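You operate a simulated robot arm through the tools that you are given. There is no shell and no other tool. Be economical: measure what you need, move in short steps, check, and stop when the job is done.

You run a simulated robot arm. Do the job below in one go: nothing can be reset, and whatever is moved stays where it is left.

JOB
Pull the loose eyelet on the tester till it gives, then redo the hole by air.
Fine: clamp for the pull, open it after; same hole; air on only with the slide home, then off.
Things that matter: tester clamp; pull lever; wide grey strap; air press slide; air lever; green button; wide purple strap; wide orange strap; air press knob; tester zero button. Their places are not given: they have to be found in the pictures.

The check looks at the end state, three seconds after you hand in, the way a careful person would. Anything else that was tipped, shoved, dropped, spilled or broken makes it a failure.

ROBOT AND FRAMES
A 6-joint arm with a two-finger parallel gripper, fixed in place. Base frame: the origin is at the foot of the arm, x ahead of it, y to its left, z up. Readings come in m, rad, newtons and seconds.
Its first joint turns from -2.897 to 2.897 rad. Payload 3.91 kg.
The tool frame sits at the grasp point between the pads (the TCP): z along the fingers, y along the line on which they close. The tips reach 0.03 m beyond it. The gripper opens to 0.11 m. The fingers are 0.02 m wide and 0.01 m thick; the gripper's body (0.048 by 0.112 m) begins 0.055 m behind the TCP.
Orientation is that of the tool frame in the base frame, as a unit quaternion [w, x, y, z]. With the fingers straight down and closing along the base's y, the tool's x points along the base's -x, its y along +y and its z along -z.

CONTROLS
- The arm moves only by the tool nudge_tool. Its arguments are lists of equal length, an entry for each row: "dp": the shift along the tool's x, y, z in mm, a list of three; "turn": the turn, a rotation vector about the tool's x, y, z in rad, a list of three. In form: {"dp": [[x, y, z], ...], "turn": [[ax, ay, az], ...]}. A call has 1 to 8 rows; each row shifts and turns the commanded pose from where the row before left it, along the tool's axes as they then stand. "gripper" is the gripper command, from -1 (shut) to 1 (fully open), values between in proportion, set as the call begins (left out, the last holds). Rows are played at 5 a second. More than 0.05 m and 0.15 rad between two rows, or a gripper value outside its range, and nothing of the call is played. Where a pose cannot be reached the arm comes as near as it can. A force on the tool above 90 N (or 10 N above the force at the start of the call, whichever is more), or a blocked arm, ends the call early, and 0.2 s more pass. The fingers move at their own pace (about 0.045 m/s each) and stop on an object; they squeeze with about 25 N. The grip force told is the motor's: it shows also when the fingers shut on nothing. Time passes only in rows, and 0.2 s behind the last, so rows that do not move let the fingers close. The reply holds the time, the measured pose of the TCP, the force on the tool along the base axes, the opening and the grip force, in the units named above and with some noise.
- Cameras (640 x 400 px; columns grow to the right, rows downward): "scene" is fixed at [0.0529, -0.4959, 1.6113]; the picture's right is [0.32, -0.95, 0.00], its down [-0.71, -0.24, -0.66] and it looks along [0.63, 0.21, -0.75] (base axes); focal length 367 px, centre (320, 200). "wrist" rides on the gripper at [0.077, 0.007, -0.114] in the tool frame; the picture's right is [-0.09, 1.00, 0.00], its down [-0.80, -0.07, -0.59] and it looks along [-0.59, -0.05, 0.80] (tool axes); focal length 270 px, centre (320, 200).
- camera(camera): a new picture of that camera. No time passes.
- move_column(by): slides the trunk up (or, below 0, down) by that many m; the arm rides with it, the base frame stays. It gives what a move gives, with no picture.
- locate(camera, pixels): for up to 12 pixels [column, row] of the newest picture of that camera ("zoom" is the newest enlarged one), the place [x, y, z] in the base frame of the surface seen there, good to about 0.003 m, but the place of the scene camera against the robot may be out by one fixed shift of up to 0.018 m in any direction. No time passes.
- close_up(camera, box): a new picture of the part [left, top, right, bottom] of that camera's present view, enlarged. No time passes.
- sign_off(): hands the job in; it is judged then, once.

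Work in short steps. Measure before you move; look again where a grasp or a placing could have gone wrong, and mend it. You have 80 turns and 38 pictures in all, those below and enlarged ones among them. Open the gripper and draw the arm clear of the work before you hand the job in, unless the task says otherwise.

The tools are called after "Call:" as a command line: name --argument value ..., lists and objects as JSON in quotes. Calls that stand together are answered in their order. nudge_tool: Moves the arm, as the interface text tells. Its arguments: {"type":"object","properties":{"dp":{"type":"array","items":{"type":"array","items":{"type":"number"}}},"turn":{"type":"array","items":{"type":"array","items":{"type":"number"}}},"gripper":{"type":"number"}},"required":["dp","turn"]} The other tools are called the same way: move_column (by) slides the trunk up or down; camera (camera) takes a picture; locate (camera, pixels) gives the place of the surface under pixels of a picture; close_up (camera, box) takes an enlarged picture of a part of a camera's view; sign_off () hands the job in.

At the start:

```text
time: 0.0
eef_pos: [0.4028, -0.3679, 1.2525]
orientation: [0.0, 0.0, 1.0, 0.0]
ft_force: [-0.2, -0.1, -0.1]
gripper_width: 0.1101
gripper_force: 0.1
trunk travel left (down, up): [-0.575, 0.035]
```

scene: 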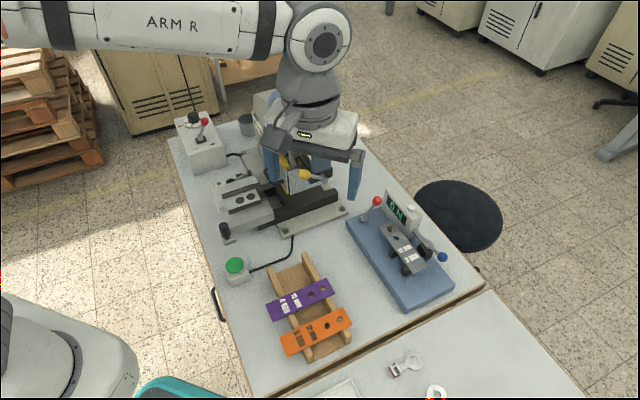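
wrist: 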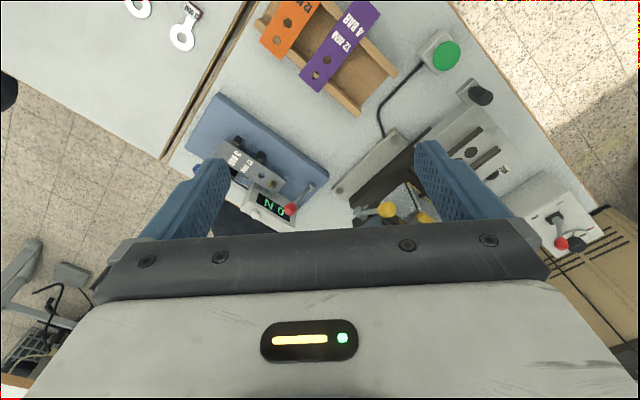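

The scene shows the straps on a tray (280-340, 300-340), the tester with a grey strap (400,245) and the air press around (280,200). I take close-ups to read the labels.

Call:
close_up --camera "scene" --box '[340, 180, 460, 300]'

Call:
close_up --camera "scene" --box '[170, 100, 360, 250]'

Call:
close_up --camera "scene" --box '[210, 240, 370, 370]'

Call:
close_up --camera "wrist" --box '[180, 0, 620, 275]'

```text
3.33 times, centred on (400, 240) of scene
```

zoom: 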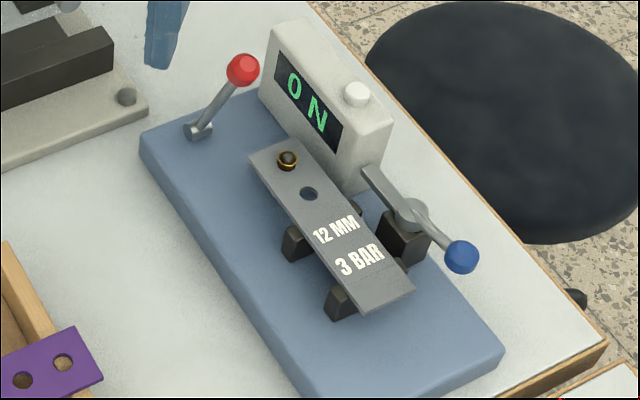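

```text
2.67 times, centred on (265, 175) of scene
```

zoom: 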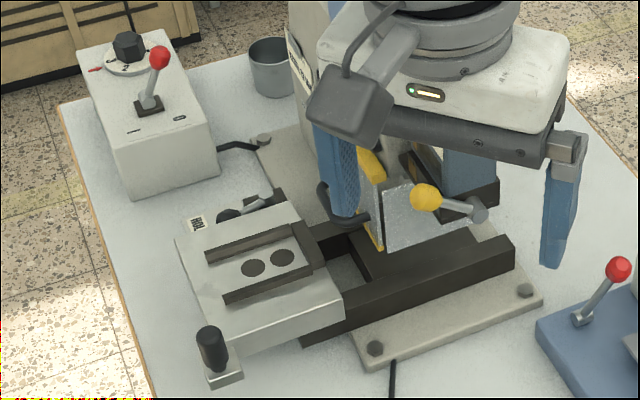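

```text
3.08 times, centred on (290, 305) of scene
```

zoom: 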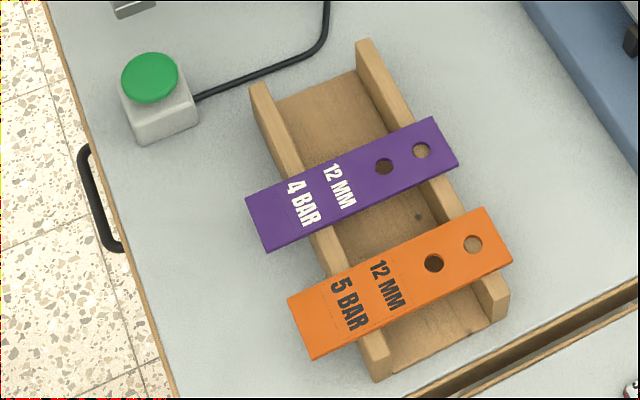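

```text
1.45 times, centred on (400, 138) of wrist
```

zoom: 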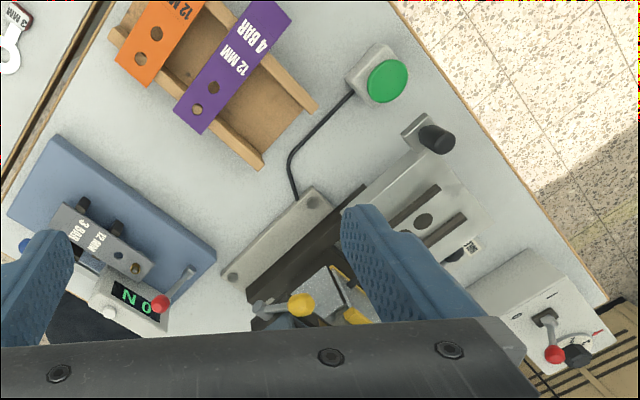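

Labels: grey 12 MM/3 BAR, purple 4 BAR, orange 5 BAR. I locate key points, using the full scene picture.

Call:
locate --camera "scene" --pixels '[[393, 228], [399, 237], [420, 268], [377, 201], [442, 257], [407, 208], [303, 174], [250, 200], [223, 230], [235, 265], [193, 118], [204, 122]]'

Call:
locate --camera "wrist" --pixels '[[480, 96], [472, 152], [447, 55], [390, 210], [562, 243], [290, 209], [240, 160], [278, 175], [316, 73], [504, 170], [333, 189], [400, 130]]'

```text
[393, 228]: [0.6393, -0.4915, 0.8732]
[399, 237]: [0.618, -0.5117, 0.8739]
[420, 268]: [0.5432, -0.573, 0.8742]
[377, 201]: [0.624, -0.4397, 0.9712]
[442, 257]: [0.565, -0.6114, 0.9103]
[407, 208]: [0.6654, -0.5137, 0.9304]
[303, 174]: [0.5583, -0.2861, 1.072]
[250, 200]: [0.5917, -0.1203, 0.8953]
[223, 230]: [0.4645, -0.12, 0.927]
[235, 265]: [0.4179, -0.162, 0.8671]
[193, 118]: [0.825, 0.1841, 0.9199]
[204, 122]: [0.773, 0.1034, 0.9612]
```

```text
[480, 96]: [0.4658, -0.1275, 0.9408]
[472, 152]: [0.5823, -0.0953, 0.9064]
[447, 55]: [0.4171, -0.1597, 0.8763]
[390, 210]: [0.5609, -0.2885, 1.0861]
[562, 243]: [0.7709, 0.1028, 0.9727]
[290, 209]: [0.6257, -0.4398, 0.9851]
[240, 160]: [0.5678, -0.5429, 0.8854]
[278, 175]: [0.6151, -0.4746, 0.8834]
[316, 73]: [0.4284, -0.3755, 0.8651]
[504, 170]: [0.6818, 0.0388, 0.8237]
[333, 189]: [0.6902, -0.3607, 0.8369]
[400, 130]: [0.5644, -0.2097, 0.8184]
```

The scene camera reads about 0.012 m low in z against the wrist camera. I move the gripper left and back to unmask the press and see it with the wrist camera.

Call:
nudge_tool --dp '[[0, 45, 0], [0, 45, 0], [0, 45, 0], [0, 45, 0], [0, 45, 0], [0, 0, 0]]' --turn '[[0, 0, 0], [0, 0, 0], [0, 0, 0], [0, 0, 0], [0, 0, 0], [0, 0, 0]]'

Call:
camera --camera "scene"

Call:
camera --camera "wrist"

```text
time: 1.4
eef_pos: [0.4026, -0.1416, 1.2514]
orientation: [0.0, 0.0, 1.0, 0.0]
ft_force: [-0.6, -0.5, -0.3]
gripper_width: 0.1098
gripper_force: 0.0
trunk travel left (down, up): [-0.575, 0.035]
```

```text
31 pictures are left
```

scene: 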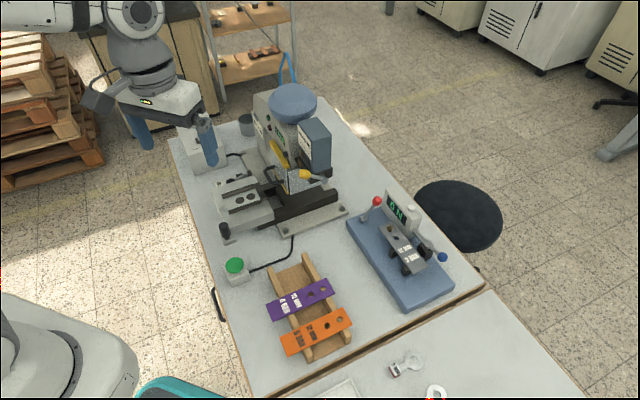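

```text
30 pictures are left
```

wrist: 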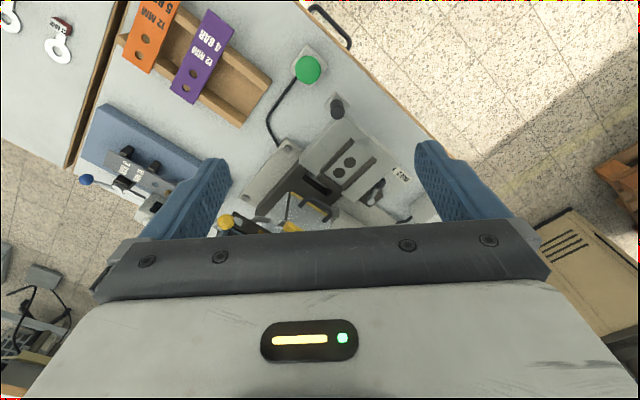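

The press is now exposed in the scene picture (240-350, 80-240). I zoom on it.

Call:
close_up --camera "scene" --box '[200, 75, 360, 175]'

Call:
close_up --camera "scene" --box '[210, 155, 350, 245]'

Call:
close_up --camera "wrist" --box '[230, 80, 430, 240]'

```text
4.00 times, centred on (280, 125) of scene
```

zoom: 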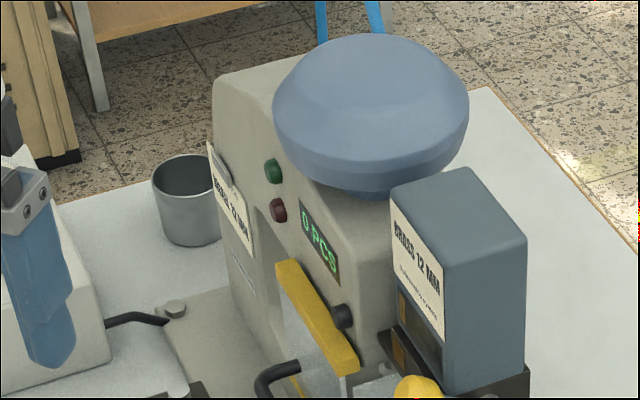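

```text
4.44 times, centred on (280, 200) of scene
```

zoom: 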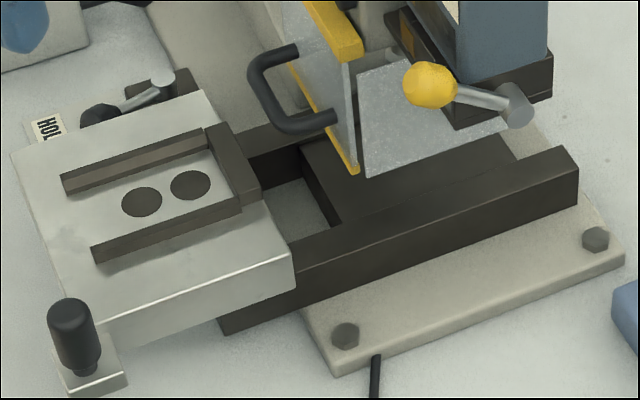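

```text
2.50 times, centred on (330, 160) of wrist
```

zoom: 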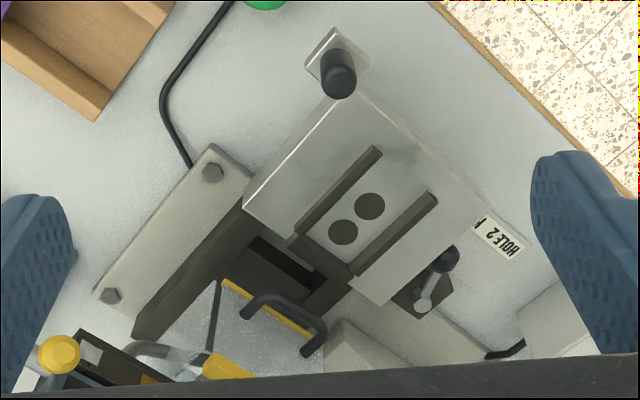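

I measure press features (slide rails, hole pads, selector, guard handle, head) and the control box in the scene picture.

Call:
locate --camera "zoom" --pixels '[[498, 238], [448, 258], [424, 305], [369, 207], [343, 232], [376, 152], [432, 198], [300, 243], [355, 268], [282, 298], [338, 78], [325, 105]]'

Call:
locate --camera "scene" --pixels '[[290, 95], [318, 135], [258, 100], [297, 165], [270, 185], [303, 174], [323, 180], [193, 118], [246, 120], [281, 118], [282, 168], [310, 195]]'

```text
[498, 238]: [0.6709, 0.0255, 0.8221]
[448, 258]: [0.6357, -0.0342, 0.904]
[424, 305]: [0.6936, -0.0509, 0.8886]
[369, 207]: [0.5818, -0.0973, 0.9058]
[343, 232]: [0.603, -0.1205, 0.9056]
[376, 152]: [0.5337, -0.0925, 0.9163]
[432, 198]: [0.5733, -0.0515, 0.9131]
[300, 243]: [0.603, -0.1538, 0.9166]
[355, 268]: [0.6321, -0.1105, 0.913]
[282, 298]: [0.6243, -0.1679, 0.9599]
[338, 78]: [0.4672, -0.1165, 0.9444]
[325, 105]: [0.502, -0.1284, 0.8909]
```

```text
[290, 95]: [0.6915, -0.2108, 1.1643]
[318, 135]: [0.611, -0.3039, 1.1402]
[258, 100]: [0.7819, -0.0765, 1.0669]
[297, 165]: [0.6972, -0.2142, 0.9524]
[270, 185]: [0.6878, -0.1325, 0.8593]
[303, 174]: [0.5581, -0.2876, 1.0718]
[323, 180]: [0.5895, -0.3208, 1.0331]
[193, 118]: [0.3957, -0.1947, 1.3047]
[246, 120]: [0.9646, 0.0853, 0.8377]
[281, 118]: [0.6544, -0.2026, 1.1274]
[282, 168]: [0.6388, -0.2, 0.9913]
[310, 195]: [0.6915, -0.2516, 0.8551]
```

Slide top is at z≈0.905 with rail tops ≈0.915; the "HOLE" label and small selector are near (0.64,-0.03). I move closer there to read it.

Call:
nudge_tool --dp '[[-26, 28, 30], [-26, 28, 30], [-26, 28, 30], [-26, 28, 30], [-20, 20, 30], [0, 0, 0]]' --turn '[[0, 0, 0], [0, 0, 0], [0, 0, 0], [0, 0, 0], [0, 0, 0], [0, 0, 0]]'

Call:
camera --camera "wrist"

```text
time: 2.8
eef_pos: [0.5272, -0.0094, 1.1028]
orientation: [0.0, 0.0, 1.0, -0.001]
ft_force: [0.5, 0.1, 1.5]
gripper_width: 0.1099
gripper_force: 0.0
trunk travel left (down, up): [-0.575, 0.035]
```

```text
26 pictures are left
```

wrist: 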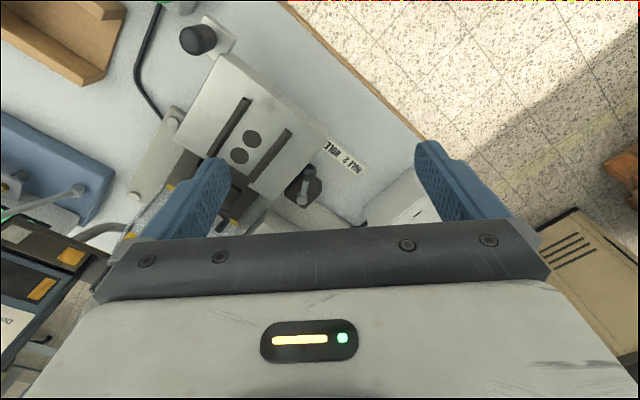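

Call:
close_up --camera "wrist" --box '[220, 80, 400, 220]'

```text
2.86 times, centred on (310, 150) of wrist
```

zoom: 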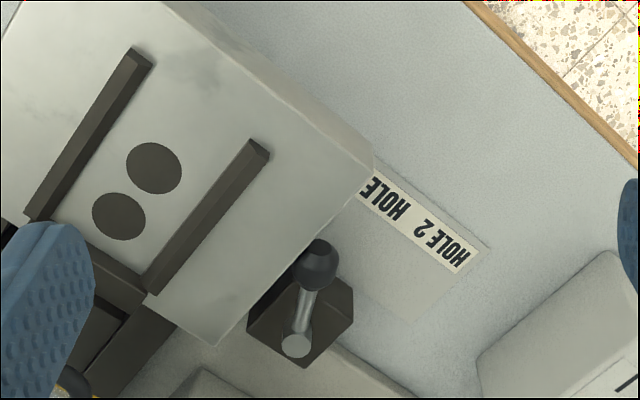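

The label reads "HOLE 2 / HOLE 1" with a small black-knobbed lever beside it. I measure lever pivot, knob and label in this close-up.

Call:
locate --camera "zoom" --pixels '[[295, 345], [318, 262], [305, 310], [475, 250], [365, 185], [425, 230], [340, 300], [270, 320], [310, 360], [154, 168], [119, 217], [86, 264]]'

Call:
close_up --camera "scene" --box '[205, 150, 275, 200]'

```text
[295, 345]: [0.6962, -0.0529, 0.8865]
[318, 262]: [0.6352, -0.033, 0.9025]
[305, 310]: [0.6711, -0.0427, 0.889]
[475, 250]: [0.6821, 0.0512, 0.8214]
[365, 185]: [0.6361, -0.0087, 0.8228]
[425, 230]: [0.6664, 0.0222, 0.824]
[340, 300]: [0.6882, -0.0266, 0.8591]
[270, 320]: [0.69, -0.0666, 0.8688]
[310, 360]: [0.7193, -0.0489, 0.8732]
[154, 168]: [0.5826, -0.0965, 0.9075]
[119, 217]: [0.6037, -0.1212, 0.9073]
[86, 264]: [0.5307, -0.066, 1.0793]
```

```text
8.00 times, centred on (240, 175) of scene
```

zoom: 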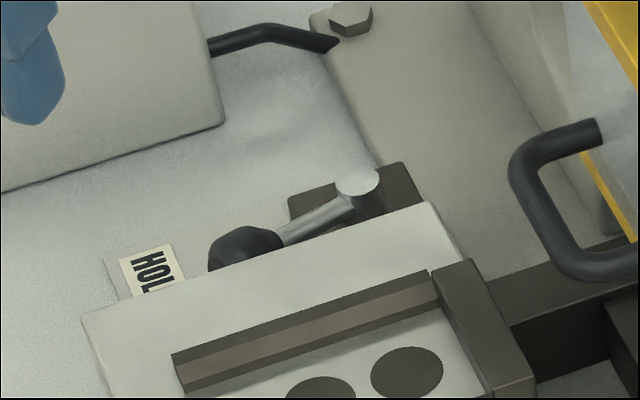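

The lever pivots at (0.70,-0.05) with knob at (0.635,-0.033), pointing to the HOLE 1 end. Now I look at the control box dial by moving ahead-left at height.

Call:
nudge_tool --dp '[[-20, 35, -20], [-40, 35, -20], [-40, 35, 0], [-40, 35, 0], [-40, 30, 0], [-10, 0, 0]]' --turn '[[0, 0, 0], [0, 0, 0], [0, 0, 0], [0, 0, 0], [0, 0, 0], [0, 0, 0]]'

Call:
camera --camera "wrist"

```text
refused: row 2 steps farther than a row can; nothing moved
```

```text
23 pictures are left
```

wrist: 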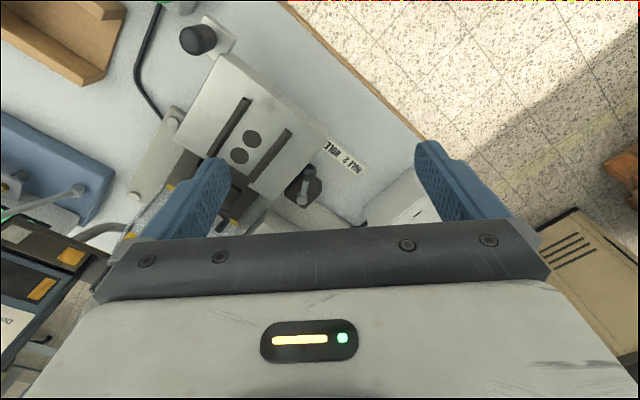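

Row too large; I use smaller rows.

Call:
nudge_tool --dp '[[-20, 30, -20], [-30, 28, -10], [-35, 28, 0], [-35, 28, 0], [-35, 28, 0], [-35, 28, 0], [-10, 0, 0], [0, 0, 0]]' --turn '[[0, 0, 0], [0, 0, 0], [0, 0, 0], [0, 0, 0], [0, 0, 0], [0, 0, 0], [0, 0, 0], [0, 0, 0]]'

```text
time: 4.6
eef_pos: [0.7264, 0.1642, 1.1312]
orientation: [0.0, -0.001, 1.0, 0.0]
ft_force: [0.5, 0.7, 0.8]
gripper_width: 0.11
gripper_force: 0.1
trunk travel left (down, up): [-0.575, 0.035]
```

Now I take a wrist close-up of the area between the fingers.

Call:
close_up --camera "wrist" --box '[220, 60, 420, 230]'

```text
2.35 times, centred on (320, 145) of wrist
```

zoom: 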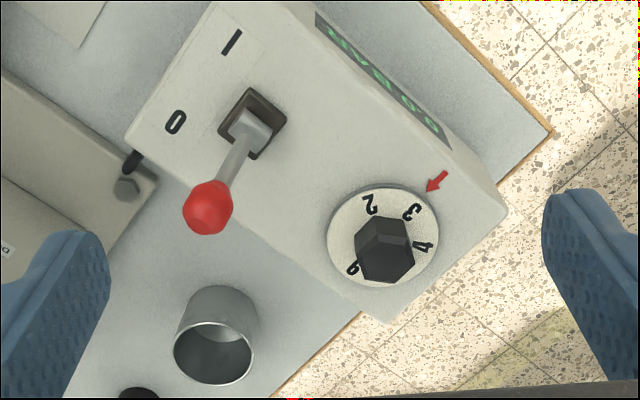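

The dial shows 3 at the red arrow already; the lever leans to "0", and the box display reads 0.0 BAR. I measure lever and labels here.

Call:
locate --camera "zoom" --pixels '[[208, 205], [252, 125], [228, 165], [175, 122], [232, 42], [383, 240], [411, 211], [437, 180], [370, 205], [190, 80], [330, 90], [215, 365]]'

```text
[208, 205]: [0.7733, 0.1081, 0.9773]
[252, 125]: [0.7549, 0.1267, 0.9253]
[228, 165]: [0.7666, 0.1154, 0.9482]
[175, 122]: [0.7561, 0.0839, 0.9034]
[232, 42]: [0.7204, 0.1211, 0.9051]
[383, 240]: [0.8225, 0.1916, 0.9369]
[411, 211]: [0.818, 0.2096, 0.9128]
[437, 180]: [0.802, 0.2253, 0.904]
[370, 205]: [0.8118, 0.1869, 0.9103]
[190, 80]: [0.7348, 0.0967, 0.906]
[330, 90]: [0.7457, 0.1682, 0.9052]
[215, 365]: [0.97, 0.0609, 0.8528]
```

Air off (lever at "0"), dial at 3. Now I back off and travel to view the tester.

Call:
nudge_tool --dp '[[45, -5, -10], [45, -5, -10], [45, -5, -10], [45, -5, -10], [45, -20, 0], [40, -25, 0], [15, -45, 0], [0, -45, 0]]' --turn '[[0, 0, 0], [0, 0, 0], [0, 0, 0], [0, 0, 0], [0, 0, 0], [0, 0, 0], [0, 0, 0], [0, 0, 0]]'

Call:
nudge_tool --dp '[[0, -48, 0], [0, -48, 0], [0, -48, 0], [0, -48, 0], [0, -48, 0], [0, -48, 0], [0, -48, 0], [0, -48, 0]]' --turn '[[0, 0, 0], [0, 0, 0], [0, 0, 0], [0, 0, 0], [0, 0, 0], [0, 0, 0], [0, 0, 0], [0, 0, 0]]'

Call:
nudge_tool --dp '[[0, -45, 10], [0, -30, 30], [-20, 0, 30], [-30, 0, 25], [0, 0, 0]]' --turn '[[0, 0, 0], [0, 0, 0], [0, 0, 0], [0, 0, 0], [0, 0, 0]]'

```text
time: 6.4
eef_pos: [0.4472, 0.0042, 1.1752]
orientation: [0.001, 0.001, 1.0, -0.001]
ft_force: [-0.1, -0.1, -0.6]
gripper_width: 0.1101
gripper_force: 0.0
trunk travel left (down, up): [-0.575, 0.035]
```

```text
time: 8.2
eef_pos: [0.4518, -0.3802, 1.1724]
orientation: [0.0, -0.001, 1.0, 0.002]
ft_force: [0.4, -0.6, -1.1]
gripper_width: 0.1102
gripper_force: 0.0
trunk travel left (down, up): [-0.575, 0.035]
```

```text
time: 9.4
eef_pos: [0.4958, -0.4538, 1.0765]
orientation: [0.0, 0.0, 1.0, -0.001]
ft_force: [0.2, -0.6, -0.9]
gripper_width: 0.1101
gripper_force: 0.0
trunk travel left (down, up): [-0.575, 0.035]
```

I view the tester from here.

Call:
close_up --camera "wrist" --box '[160, 40, 420, 240]'

```text
2.00 times, centred on (290, 140) of wrist
```

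zoom: 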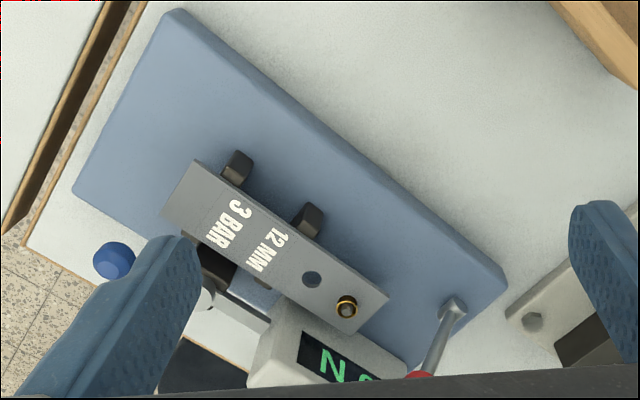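

The eyelet is in the end hole; strap label end is near (200,190). I measure strap corners, holes, guides, pull lever base, and clamp parts.

Call:
locate --camera "zoom" --pixels '[[195, 163], [165, 212], [385, 297], [345, 333], [347, 307], [312, 280], [235, 170], [308, 218], [452, 306], [425, 368], [113, 260], [205, 298]]'

Call:
nudge_tool --dp '[[-25, -35, -10], [-25, -35, -10], [-10, -35, -10], [0, 0, 0]]' --turn '[[0, 0, 0], [0, 0, 0], [0, 0, 0], [0, 0, 0]]'

Call:
close_up --camera "wrist" --box '[190, 30, 450, 230]'

```text
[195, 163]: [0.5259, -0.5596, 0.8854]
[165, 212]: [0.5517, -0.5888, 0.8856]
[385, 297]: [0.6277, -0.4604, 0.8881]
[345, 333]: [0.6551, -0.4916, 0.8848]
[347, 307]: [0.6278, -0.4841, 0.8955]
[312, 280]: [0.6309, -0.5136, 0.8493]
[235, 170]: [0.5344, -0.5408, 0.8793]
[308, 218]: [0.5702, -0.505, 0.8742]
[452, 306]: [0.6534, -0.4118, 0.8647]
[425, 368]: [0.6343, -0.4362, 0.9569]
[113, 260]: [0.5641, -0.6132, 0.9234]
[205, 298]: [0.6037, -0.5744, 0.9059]
```

```text
time: 10.4
eef_pos: [0.5557, -0.5588, 1.1038]
orientation: [0.0, 0.0, 1.0, 0.0]
ft_force: [0.2, -0.3, 0.6]
gripper_width: 0.1099
gripper_force: 0.2
trunk travel left (down, up): [-0.575, 0.035]
```

```text
2.00 times, centred on (320, 130) of wrist
```

zoom: 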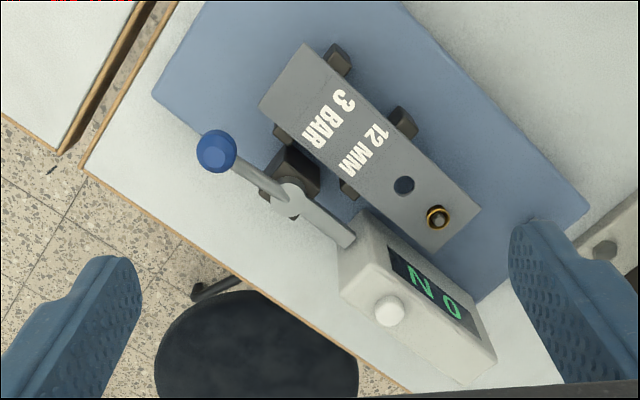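

The clamp is a swing lever: blue ball, hub, and a bar parallel to the strap, not over it. I measure it plus the hub, bar tip and the guides.

Call:
locate --camera "zoom" --pixels '[[216, 150], [291, 196], [255, 175], [320, 220], [347, 240], [313, 180], [265, 195], [390, 312], [350, 190], [338, 52], [404, 118], [438, 217]]'

```text
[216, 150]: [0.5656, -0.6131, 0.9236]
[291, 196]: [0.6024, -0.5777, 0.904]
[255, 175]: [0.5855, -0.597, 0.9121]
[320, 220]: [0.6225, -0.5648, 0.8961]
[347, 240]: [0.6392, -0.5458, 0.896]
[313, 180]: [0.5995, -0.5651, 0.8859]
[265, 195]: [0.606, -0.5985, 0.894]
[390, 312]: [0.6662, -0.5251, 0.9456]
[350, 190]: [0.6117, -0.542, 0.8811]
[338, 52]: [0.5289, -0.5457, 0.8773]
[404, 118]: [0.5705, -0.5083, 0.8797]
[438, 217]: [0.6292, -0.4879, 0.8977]
```

Hub ≈(0.603,-0.578), ball ≈(0.567,-0.614,0.915). I shut the gripper to push the ball around 90° so the bar swings over the strap; first descend beside the ball, on the strap side.

Call:
nudge_tool --dp '[[0, -10, 20], [2, -20, 40], [0, 0, 40], [0, 0, 40], [0, 0, 0], [0, 0, 0]]' --turn '[[0, 0, 0], [0, 0, 0], [0, 0, 0], [0, 0, 0], [0, 0, 0], [0, 0, 0]]' --gripper -1

```text
time: 11.8
eef_pos: [0.5542, -0.5913, 0.963]
orientation: [-0.001, -0.001, 1.0, 0.0]
ft_force: [0.1, 0.9, 0.2]
gripper_width: 0.0001
gripper_force: 13.8
trunk travel left (down, up): [-0.575, 0.035]
```

At the start of the arc; descend 27 mm then push along the arc.

Call:
nudge_tool --dp '[[1, 1, 27], [-5.5, -14, 0], [-9.4, -11.8, 0], [-12.4, -8.5, 0], [-13.5, -4.4, 0], [-13.3, -0.6, 0], [-13, 2.9, 0], [0, 0, 0]]' --turn '[[0, 0, 0], [0, 0, 0], [0, 0, 0], [0, 0, 0], [0, 0, 0], [0, 0, 0], [0, 0, 0], [0, 0, 0]]'

Call:
close_up --camera "scene" --box '[340, 180, 460, 300]'

```text
time: 13.6
eef_pos: [0.5726, -0.5779, 0.9376]
orientation: [0.0, 0.0, 1.0, 0.001]
ft_force: [0.2, -0.1, 0.0]
gripper_width: 0.0
gripper_force: 25.1
out of reach, approached as far as the arm can: row 1, 2, 3, 4, 5, 6, 7
trunk travel left (down, up): [-0.575, 0.035]
```

```text
3.33 times, centred on (400, 240) of scene
```

zoom: 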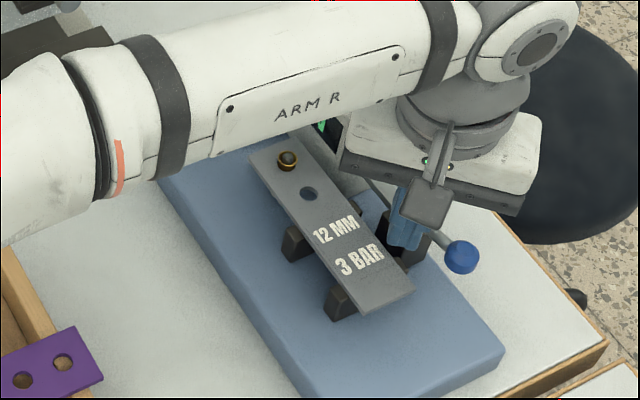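

The arm ran out of reach before touching the ball; the clamp is unchanged. I raise the tool and then lower the trunk to gain reach.

Call:
nudge_tool --dp '[[0, 0, -40], [0, 0, -40], [0, 0, -40], [0, 0, -40], [0, 0, -40], [0, 0, 0]]' --turn '[[0, 0, 0], [0, 0, 0], [0, 0, 0], [0, 0, 0], [0, 0, 0], [0, 0, 0]]'

Call:
move_column --by -0.1

```text
time: 15.0
eef_pos: [0.5591, -0.5611, 1.1277]
orientation: [0.0, 0.0, 1.0, 0.0]
ft_force: [-0.1, -0.6, 0.2]
gripper_width: 0.0
gripper_force: 24.8
out of reach, approached as far as the arm can: row 3, 4, 5
trunk travel left (down, up): [-0.575, 0.035]
```

```text
time: 16.3
eef_pos: [0.5587, -0.5604, 1.0293]
orientation: [0.0, 0.0, 1.0, -0.001]
ft_force: [0.1, 1.0, -0.4]
gripper_width: 0.0001
gripper_force: 25.4
trunk travel left (down, up): [-0.475, 0.135]
```

Reach peaks near working height, so trunk lowering doesn't help; I restore the trunk, and instead yaw 45° and tilt the fingers outward to extend reach.

Call:
move_column --by 0.1

Call:
nudge_tool --dp '[[40, 20, 0], [20, 20, 0], [0, 0, 0], [0, 0, 0], [0, 0, 0], [0, 0, 0], [0, 0, 0], [0, 0, 0]]' --turn '[[0, 0, 0.13], [0, 0, 0.13], [0, 0, 0.13], [0, 0, 0.13], [0, 0, 0.13], [0, 0, 0.135], [0, -0.14, 0], [0, 0, 0]]'

Call:
nudge_tool --dp '[[0, 0, 0], [0, 0, 0], [0, 0, 0], [0, 0, 0]]' --turn '[[0, -0.14, 0], [0, -0.14, 0], [0, -0.14, 0], [0, 0, 0]]'

```text
time: 17.7
eef_pos: [0.5598, -0.5602, 1.1286]
orientation: [-0.001, 0.0, 1.0, 0.0]
ft_force: [-0.3, 0.4, 0.9]
gripper_width: 0.0
gripper_force: 25.3
trunk travel left (down, up): [-0.575, 0.035]
```

```text
time: 19.5
eef_pos: [0.5691, -0.5803, 1.1464]
orientation: [0.065, 0.294, 0.953, -0.019]
ft_force: [-0.3, 0.1, -0.7]
gripper_width: 0.0
gripper_force: 24.8
out of reach, approached as far as the arm can: row 1, 2, 7
trunk travel left (down, up): [-0.575, 0.035]
```

```text
time: 20.5
eef_pos: [0.6201, -0.6408, 1.1674]
orientation: [0.263, 0.285, 0.918, -0.081]
ft_force: [-0.4, 0.3, -0.5]
gripper_width: 0.0
gripper_force: 24.6
out of reach, approached as far as the arm can: row 1, 2, 3
trunk travel left (down, up): [-0.575, 0.035]
```

Tilted 32°, yaw ≈-34°, pose (0.620,-0.641,1.167). I move in base terms inward to (0.545,-0.584) and down to z≈0.97, on the strap side of the ball.

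Call:
nudge_tool --dp '[[27, 1.5, -17], [27, 1.5, -17], [27, 1.5, -17], [20.6, 0, 33], [20.6, 0, 33], [20.6, 0, 33], [20.6, 0, 33], [0, 0, 0]]' --turn '[[0, 0, 0], [0, 0, 0], [0, 0, 0], [0, 0, 0], [0, 0, 0], [0, 0, 0], [0, 0, 0], [0, 0, 0]]'

```text
time: 22.3
eef_pos: [0.5454, -0.5814, 1.0121]
orientation: [0.263, 0.284, 0.918, -0.082]
ft_force: [-0.8, -0.9, -0.4]
gripper_width: 0.0
gripper_force: 25.1
out of reach, approached as far as the arm can: row 1
trunk travel left (down, up): [-0.575, 0.035]
```

Good. Descend 80 mm and do the first half of the push arc.

Call:
nudge_tool --dp '[[21, -1, 34], [21, -1, 34], [0, 0, 0], [-10.6, -8.4, 6.6], [-12.2, -4.4, 7.6], [-12.8, 0, 8], [0, 0, 0]]' --turn '[[0, 0, 0], [0, 0, 0], [0, 0, 0], [0, 0, 0], [0, 0, 0], [0, 0, 0], [0, 0, 0]]'

Call:
close_up --camera "scene" --box '[340, 180, 460, 300]'

```text
time: 23.9
eef_pos: [0.5691, -0.619, 0.9331]
orientation: [0.263, 0.284, 0.918, -0.082]
ft_force: [0.3, -0.5, 0.0]
gripper_width: 0.0
gripper_force: 25.7
trunk travel left (down, up): [-0.575, 0.035]
```

```text
3.33 times, centred on (400, 240) of scene
```

zoom: 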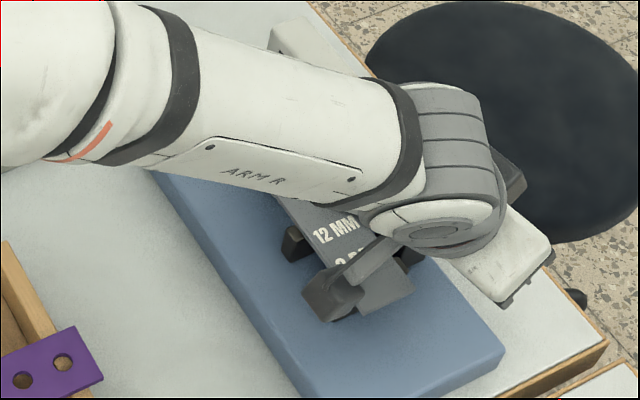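

The ball is no longer at its old spot (460,255); I continue the arc.

Call:
nudge_tool --dp '[[-11.6, 4, 7.2], [-9.6, 7, 6], [-7.7, 9.8, 4.8], [0, 0, 0]]' --turn '[[0, 0, 0], [0, 0, 0], [0, 0, 0], [0, 0, 0]]'

Call:
camera --camera "wrist"

```text
time: 24.9
eef_pos: [0.595, -0.6246, 0.9317]
orientation: [0.26, 0.289, 0.918, -0.079]
ft_force: [-66.3, 2.3, -7.7]
gripper_width: 0.0001
gripper_force: 25.0
trunk travel left (down, up): [-0.575, 0.035]
```

```text
17 pictures are left
```

wrist: 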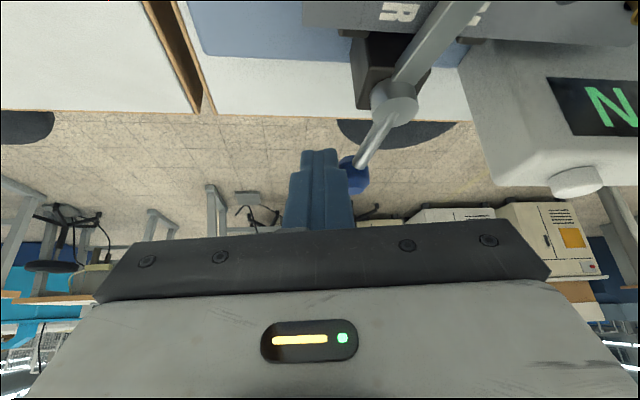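

The bar now lies over the strap and the push met a stop (66 N). I back off, lift, and check.

Call:
nudge_tool --dp '[[10.5, -8.5, -6.6], [7, -6, -4], [-21, 0, -34], [-21, 0, -34], [-21, 0, -34], [23, -5, -20], [35, 10, -28], [0, 0, 0]]' --turn '[[0, 0, 0], [0, 0, 0], [0, 0, 0], [0, 0, 0], [0, 0, 0], [0, 0, 0], [0, 0, 0], [0, 0, 0]]'

Call:
close_up --camera "wrist" --box '[200, 0, 520, 220]'

```text
time: 26.7
eef_pos: [0.5289, -0.5758, 1.0634]
orientation: [0.263, 0.284, 0.918, -0.082]
ft_force: [1.0, 0.0, 0.4]
gripper_width: 0.0001
gripper_force: 24.9
trunk travel left (down, up): [-0.575, 0.035]
```

```text
1.82 times, centred on (360, 110) of wrist
```

zoom: 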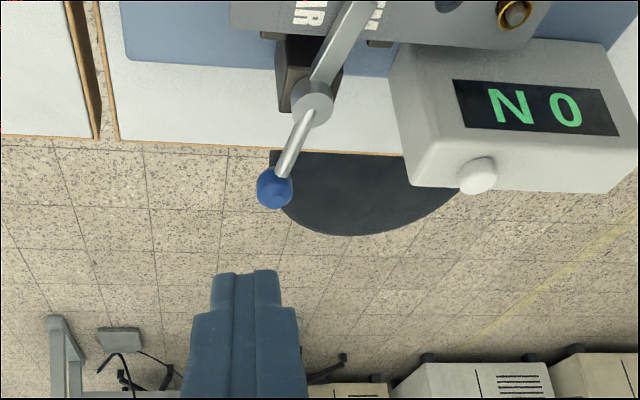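

Clamp is closed over the strap. Before working the pull lever, I measure the magazine and head of the press next to it, for clearance.

Call:
locate --camera "scene" --pixels '[[299, 125], [312, 118], [330, 132], [310, 160], [330, 168], [300, 165], [328, 178], [303, 174], [330, 181], [362, 218], [377, 201], [345, 208]]'

```text
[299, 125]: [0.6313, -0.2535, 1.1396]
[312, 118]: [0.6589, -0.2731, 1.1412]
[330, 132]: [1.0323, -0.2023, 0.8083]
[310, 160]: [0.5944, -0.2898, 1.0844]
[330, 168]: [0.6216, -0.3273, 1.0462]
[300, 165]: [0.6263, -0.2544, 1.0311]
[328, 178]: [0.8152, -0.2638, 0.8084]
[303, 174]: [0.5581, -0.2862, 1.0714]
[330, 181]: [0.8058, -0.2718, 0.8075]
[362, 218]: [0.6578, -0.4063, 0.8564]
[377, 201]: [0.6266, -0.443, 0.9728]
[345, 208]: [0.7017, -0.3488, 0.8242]
```

Magazine stands at (0.60-0.66,-0.25..-0.33) up to z≈1.15, so I'll approach the pull lever with fingers tilted toward +u (along the strap away from label), wrist over the tester. Reorient at a safe spot first.

Call:
nudge_tool --dp '[[23, 16, -30], [23, 16, -30], [23, 16, -30], [0, 0, 0], [0, 0, 0], [0, 0, 0], [0, 0, 0], [0, 0, 0]]' --turn '[[0, 0, 0], [0, 0, 0], [0, 0, 0], [0, 0.14, 0], [0, 0.14, 0], [0, 0.14, 0], [0, 0.138, 0], [0, 0, 0]]'

Call:
nudge_tool --dp '[[0, 0, 0], [0, 0, 0], [0, 0, 0], [0, 0, 0], [0, 0, 0], [0, 0, 0], [0, 0, 0], [0, 0, 0]]' --turn '[[0, 0, -0.14], [0, 0, -0.14], [0, 0, -0.14], [0, 0, -0.14], [0, 0, -0.14], [0, 0, -0.14], [0, 0, -0.14], [0, 0, -0.14]]'

Call:
nudge_tool --dp '[[0, 0, 0], [0, 0, 0], [0, 0, 0], [0, 0, 0], [0, 0, 0], [0, 0, 0], [0, 0, 0], [0, 0, 0]]' --turn '[[0, 0, -0.14], [0, 0, -0.14], [0, -0.13, 0], [0, -0.13, 0], [0, -0.13, 0], [0, -0.13, 0], [0, -0.13, 0], [0, 0, 0]]'

```text
time: 28.5
eef_pos: [0.4648, -0.4758, 1.1034]
orientation: [-0.001, 0.295, 0.955, 0.0]
ft_force: [0.9, -0.8, -0.2]
gripper_width: 0.0
gripper_force: 24.5
trunk travel left (down, up): [-0.575, 0.035]
```

```text
time: 30.3
eef_pos: [0.4661, -0.4742, 1.1028]
orientation: [0.001, -0.257, 0.966, 0.0]
ft_force: [-0.3, 0.1, 0.3]
gripper_width: 0.0
gripper_force: 24.8
trunk travel left (down, up): [-0.575, 0.035]
```

```text
time: 32.1
eef_pos: [0.4644, -0.4752, 1.1045]
orientation: [0.295, -0.369, 0.872, 0.125]
ft_force: [-0.3, -0.5, -0.4]
gripper_width: 0.0
gripper_force: 25.2
trunk travel left (down, up): [-0.575, 0.035]
```

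Tilted as intended. I approach the pull lever's red ball from the strap side, ending with the fingers ~7 mm short of it.

Call:
nudge_tool --dp '[[-3.5, -31, 29.7], [-3.5, -31, 29.7], [-3.5, -31, 29.7], [3.3, 0, 29.5], [3.3, 0, 29.5], [0, 0, 0]]' --turn '[[0, 0, 0], [0, 0, 0], [0, 0, 0], [0, 0, 0], [0, 0, 0], [0, 0, 0]]'

Call:
camera --camera "wrist"

```text
time: 33.5
eef_pos: [0.5963, -0.4745, 0.9853]
orientation: [0.294, -0.369, 0.872, 0.125]
ft_force: [-1.0, 0.1, 0.1]
gripper_width: 0.0002
gripper_force: 24.3
trunk travel left (down, up): [-0.575, 0.035]
```

```text
15 pictures are left
```

wrist: 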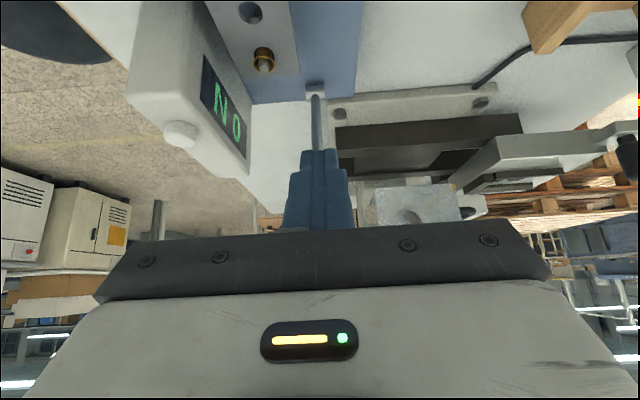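

The fingers are in line with the lever shaft (316,110), ball hidden behind. I push along +u in steps.

Call:
nudge_tool --dp '[[-9.5, 0, 7.3], [-9.5, 0, 7.3], [-9.5, 0, 7.3], [-9.5, 0, 7.3], [-9.5, 0, 7.3], [0, 0, 0]]' --turn '[[0, 0, 0], [0, 0, 0], [0, 0, 0], [0, 0, 0], [0, 0, 0], [0, 0, 0]]'

```text
time: 34.9
eef_pos: [0.6367, -0.4326, 0.9854]
orientation: [0.294, -0.368, 0.873, 0.125]
ft_force: [-2.1, -1.5, -1.2]
gripper_width: 0.0001
gripper_force: 25.1
trunk travel left (down, up): [-0.575, 0.035]
```

Little resistance so far; push further and look.

Call:
nudge_tool --dp '[[-9.5, 0, 7.3], [-9.5, 0, 7.3], [-9.5, 0, 7.3], [0, 0, 0]]' --turn '[[0, 0, 0], [0, 0, 0], [0, 0, 0], [0, 0, 0]]'

Call:
camera --camera "wrist"

```text
time: 35.9
eef_pos: [0.6632, -0.4049, 0.9873]
orientation: [0.294, -0.369, 0.873, 0.124]
ft_force: [-6.7, 0.2, -1.6]
gripper_width: 0.0
gripper_force: 25.6
trunk travel left (down, up): [-0.575, 0.035]
```

```text
14 pictures are left
```

wrist: 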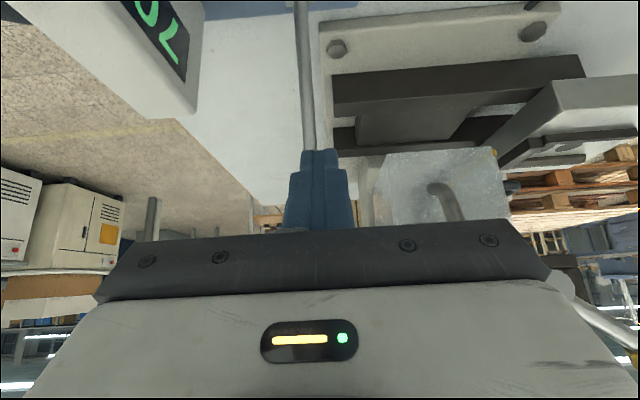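

Lever follows (shaft at (305,80)); the display shows a reading. Continue the pull.

Call:
nudge_tool --dp '[[-9.5, 0, 7.3], [-8, 0, 8], [-8, 0, 8], [0, 0, 0]]' --turn '[[0, 0, 0], [0, 0, 0], [0, 0, 0], [0, 0, 0]]'

Call:
close_up --camera "scene" --box '[340, 160, 460, 280]'

```text
time: 36.9
eef_pos: [0.6861, -0.3796, 0.9838]
orientation: [0.295, -0.368, 0.873, 0.123]
ft_force: [-1.6, -2.3, 3.0]
gripper_width: 0.0003
gripper_force: 25.2
trunk travel left (down, up): [-0.575, 0.035]
```

```text
3.33 times, centred on (400, 220) of scene
```

zoom: 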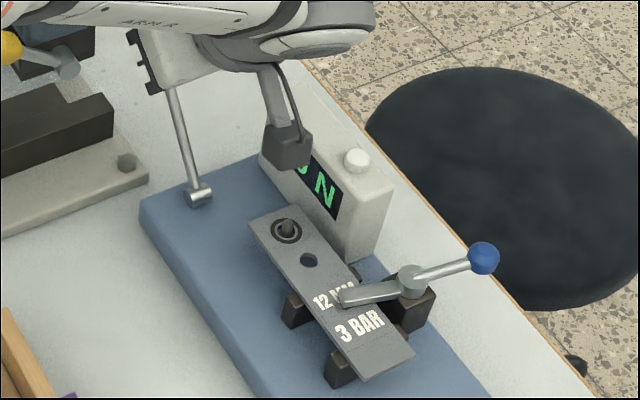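

The brass ring is gone from around the pin in the end hole, and force has fallen: it appears to have given. I back off and read the display.

Call:
nudge_tool --dp '[[20, 0, -20], [20, 0, -20], [20, 0, -20], [20, 0, -20], [0, 10, -30], [0, 40, -10], [0, 40, 0], [0, 0, 0]]' --turn '[[0, 0, 0], [0, 0, 0], [0, 0, 0], [0, 0, 0], [0, 0, 0], [0, 0, 0], [0, 0, 0], [0, 0, 0]]'

Call:
close_up --camera "scene" --box '[340, 160, 460, 280]'

```text
time: 38.7
eef_pos: [0.5262, -0.4125, 1.0282]
orientation: [0.294, -0.369, 0.873, 0.126]
ft_force: [0.3, -0.4, 0.1]
gripper_width: 0.0
gripper_force: 25.3
trunk travel left (down, up): [-0.575, 0.035]
```

```text
3.33 times, centred on (400, 220) of scene
```

zoom: 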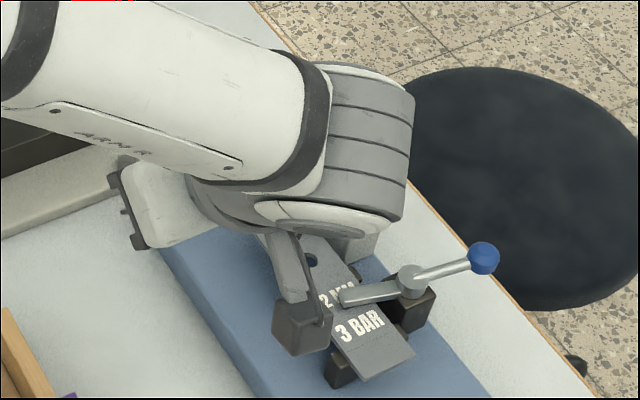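

The arm blocks the view; I reorient to the outward tilt used before for the clamp, which also shows the display.

Call:
nudge_tool --dp '[[30, 0, -38], [0, 0, 0], [0, 0, 0], [0, 0, 0], [0, 0, 0], [0, 0, 0], [0, 0, 0], [0, 0, 0]]' --turn '[[0, 0.13, 0], [0, 0.13, 0], [0, 0.13, 0], [0, 0.13, 0], [0, 0.13, 0], [0, 0, 0.14], [0, 0, 0.14], [0, 0, 0.14]]'

Call:
nudge_tool --dp '[[0, 0, 0], [0, 0, 0], [0, 0, 0], [0, 0, 0], [0, 0, 0], [0, 0, 0], [0, 0, 0], [0, 0, 0]]' --turn '[[0, 0, 0.14], [0, 0, 0.14], [0, 0, 0.14], [0, 0, 0.14], [0, 0, 0.14], [0, 0, 0.14], [0, 0, 0.14], [0, 0, 0]]'

Call:
nudge_tool --dp '[[0, 0, 0], [0, 0, 0], [0, 0, 0], [0, 0, 0], [0, 0, 0]]' --turn '[[0, -0.14, 0], [0, -0.14, 0], [0, -0.14, 0], [0, -0.14, 0], [0, 0, 0]]'

Call:
camera --camera "wrist"

```text
time: 40.5
eef_pos: [0.4941, -0.4504, 1.0425]
orientation: [0.0, -0.187, 0.982, 0.001]
ft_force: [0.2, -0.5, 0.5]
gripper_width: 0.0
gripper_force: 25.3
trunk travel left (down, up): [-0.575, 0.035]
```

```text
time: 42.3
eef_pos: [0.4959, -0.4488, 1.0415]
orientation: [-0.001, 0.297, 0.955, 0.0]
ft_force: [-1.1, -0.3, -0.1]
gripper_width: 0.0001
gripper_force: 25.1
trunk travel left (down, up): [-0.575, 0.035]
```

```text
time: 43.5
eef_pos: [0.4944, -0.4482, 1.0434]
orientation: [0.264, 0.284, 0.918, -0.082]
ft_force: [-0.1, 0.1, 0.4]
gripper_width: 0.0
gripper_force: 24.9
trunk travel left (down, up): [-0.575, 0.035]
```

```text
11 pictures are left
```

wrist: 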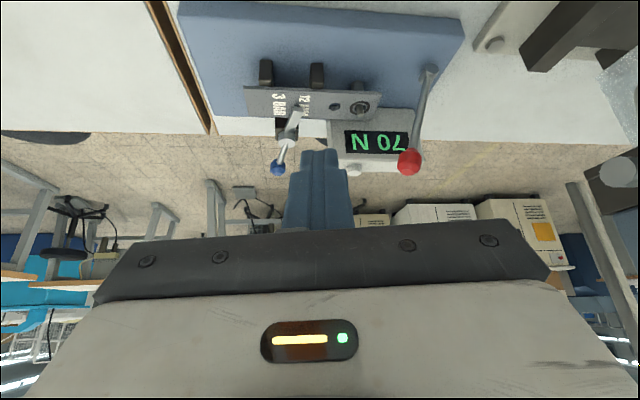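

The display reads 70 N: the eyelet gave. I measure the clamp ball, hub, box edge, zero button, red ball and strap now.

Call:
locate --camera "wrist" --pixels '[[278, 167], [289, 135], [293, 120], [335, 150], [353, 170], [410, 160], [248, 90], [248, 112], [335, 106], [361, 107], [378, 95], [330, 125]]'

```text
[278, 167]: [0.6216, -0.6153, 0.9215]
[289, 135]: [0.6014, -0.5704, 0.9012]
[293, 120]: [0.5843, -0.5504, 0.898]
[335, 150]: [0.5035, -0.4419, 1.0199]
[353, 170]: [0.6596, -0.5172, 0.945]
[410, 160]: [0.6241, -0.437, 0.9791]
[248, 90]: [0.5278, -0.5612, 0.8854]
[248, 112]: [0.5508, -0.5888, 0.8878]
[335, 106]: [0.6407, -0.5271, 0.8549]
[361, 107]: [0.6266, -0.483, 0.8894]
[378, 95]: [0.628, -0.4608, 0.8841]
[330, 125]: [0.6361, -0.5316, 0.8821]
```

The pull lever has sprung back by itself. Clamp ball is at (0.622,-0.620); I go above its far side at (0.634,-0.598) then down.

Call:
nudge_tool --dp '[[-34, -8.8, 21], [-34, -8.8, 21], [-34, -8.8, 21], [-34, -8.8, 21], [-34, -8.8, 21], [19, 0, 30], [0, 0, 0]]' --turn '[[0, 0, 0], [0, 0, 0], [0, 0, 0], [0, 0, 0], [0, 0, 0], [0, 0, 0], [0, 0, 0]]'

```text
time: 45.1
eef_pos: [0.6342, -0.5998, 1.0116]
orientation: [0.263, 0.284, 0.918, -0.081]
ft_force: [0.4, -0.8, 0.5]
gripper_width: 0.0
gripper_force: 25.4
trunk travel left (down, up): [-0.575, 0.035]
```

Descend and push the ball back along its arc.

Call:
nudge_tool --dp '[[20, 0, 32], [20, 0, 32], [1.5, -14.7, -1], [4.3, -12, -2.7], [6.8, -10.2, -4.2], [8.9, -7.9, -5.5], [8.9, -4.5, -5.6], [0, 0, 0]]' --turn '[[0, 0, 0], [0, 0, 0], [0, 0, 0], [0, 0, 0], [0, 0, 0], [0, 0, 0], [0, 0, 0], [0, 0, 0]]'

```text
time: 46.9
eef_pos: [0.5867, -0.6083, 0.9296]
orientation: [0.261, 0.279, 0.92, -0.081]
ft_force: [38.5, 48.9, -9.7]
gripper_width: 0.0
gripper_force: 24.9
trunk travel left (down, up): [-0.575, 0.035]
```

Force rose to ~60 N, likely the open stop; take a wrist look.

Call:
camera --camera "wrist"

Call:
locate --camera "wrist" --pixels '[[393, 102], [335, 150]]'

```text
10 pictures are left
```

wrist: 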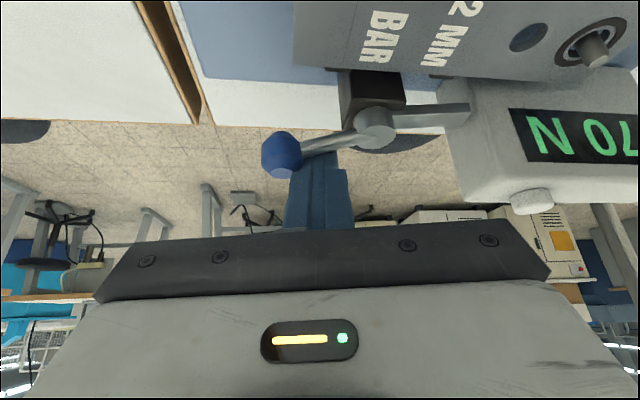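

```text
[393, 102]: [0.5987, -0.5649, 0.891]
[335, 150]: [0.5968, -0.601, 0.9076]
```

The clamp is open again (bar parallel to strap). I back off, lift, move inward, and untilt with the gripper opening to ~0.06 later.

Call:
nudge_tool --dp '[[-8.6, 11.8, 5.4], [-21, 0, -34], [-21, 0, -34], [-21, 0, -34], [33, 13, -32.5], [33, 13, -32.5], [33, 13, -32.5], [0, 0, 0]]' --turn '[[0, 0, 0], [0, 0, 0], [0, 0, 0], [0, 0, 0], [0, 0, 0], [0, 0, 0], [0, 0, 0], [0, 0, 0]]'

Call:
nudge_tool --dp '[[0, 0, 0], [0, 0, 0], [0, 0, 0], [0, 0, 0], [0, 0, 0], [0, 0, 0], [0, 0, 0], [0, 0, 0]]' --turn '[[0, 0.14, 0], [0, 0.14, 0], [0, 0.14, 0], [0, 0.14, 0], [0, 0, -0.14], [0, 0, -0.14], [0, 0, -0.14], [0, 0, -0.14]]'

Call:
nudge_tool --dp '[[0, 0, 0], [0, 0, 0], [0, 0, 0], [0, 0, 0], [0, 0, 0], [0, 0, 0], [0, 0, 0]]' --turn '[[0, 0, -0.14], [0, 0, -0.14], [0, 0, -0.14], [0, 0, -0.14], [0, 0, -0.14], [0, 0, -0.11], [0, 0, 0]]' --gripper 0.0

```text
time: 48.7
eef_pos: [0.5015, -0.5055, 1.0855]
orientation: [0.264, 0.284, 0.918, -0.081]
ft_force: [-0.2, 0.8, -0.3]
gripper_width: 0.0
gripper_force: 24.8
trunk travel left (down, up): [-0.575, 0.035]
```

```text
time: 50.5
eef_pos: [0.5022, -0.5047, 1.0841]
orientation: [0.0, 0.019, 1.0, -0.001]
ft_force: [0.6, 0.7, 0.4]
gripper_width: 0.0
gripper_force: 24.8
trunk travel left (down, up): [-0.575, 0.035]
```

```text
time: 52.1
eef_pos: [0.5024, -0.5061, 1.0829]
orientation: [-0.001, -0.376, 0.927, 0.001]
ft_force: [-0.4, -0.6, 0.7]
gripper_width: 0.0549
gripper_force: 0.1
trunk travel left (down, up): [-0.575, 0.035]
```

Yaw 44° fits the strap; opening 0.055. I move over the grip point (0.569,-0.546) between the guides at z≈0.95 and look.

Call:
nudge_tool --dp '[[-5, -18.7, 33], [-5, -18.7, 33], [-5, -18.7, 33], [-4.6, -18.9, 34], [0, 0, 0]]' --turn '[[0, 0, 0], [0, 0, 0], [0, 0, 0], [0, 0, 0], [0, 0, 0]]'

Call:
camera --camera "wrist"

```text
time: 53.3
eef_pos: [0.5696, -0.545, 0.9522]
orientation: [0.001, -0.375, 0.927, 0.0]
ft_force: [0.4, -0.1, 0.2]
gripper_width: 0.0551
gripper_force: 0.0
trunk travel left (down, up): [-0.575, 0.035]
```

```text
9 pictures are left
```

wrist: 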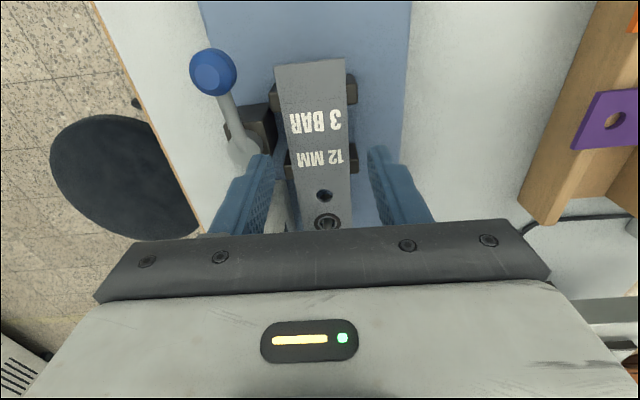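

Strap between fingers; I measure edges and guides relative to the fingers.

Call:
locate --camera "wrist" --pixels '[[281, 110], [349, 110], [286, 150], [350, 150], [277, 66], [345, 60], [353, 88], [353, 160], [288, 162], [273, 95], [262, 110], [325, 195]]'

```text
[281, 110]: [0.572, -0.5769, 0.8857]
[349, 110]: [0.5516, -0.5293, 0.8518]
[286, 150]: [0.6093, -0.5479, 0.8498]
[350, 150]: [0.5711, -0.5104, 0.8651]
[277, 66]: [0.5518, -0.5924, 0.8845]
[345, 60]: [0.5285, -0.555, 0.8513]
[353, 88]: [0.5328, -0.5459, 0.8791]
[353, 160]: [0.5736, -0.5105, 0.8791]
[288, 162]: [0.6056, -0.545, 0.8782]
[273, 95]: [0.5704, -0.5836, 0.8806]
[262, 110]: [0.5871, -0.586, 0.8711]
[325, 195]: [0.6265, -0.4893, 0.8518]
```

I need to know whether the outer finger clears the clamp block; one close-up of this area.

Call:
close_up --camera "wrist" --box '[200, 50, 400, 230]'

```text
2.22 times, centred on (300, 140) of wrist
```

zoom: 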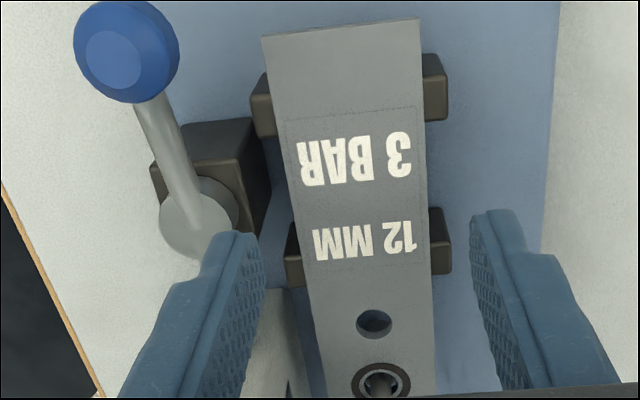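

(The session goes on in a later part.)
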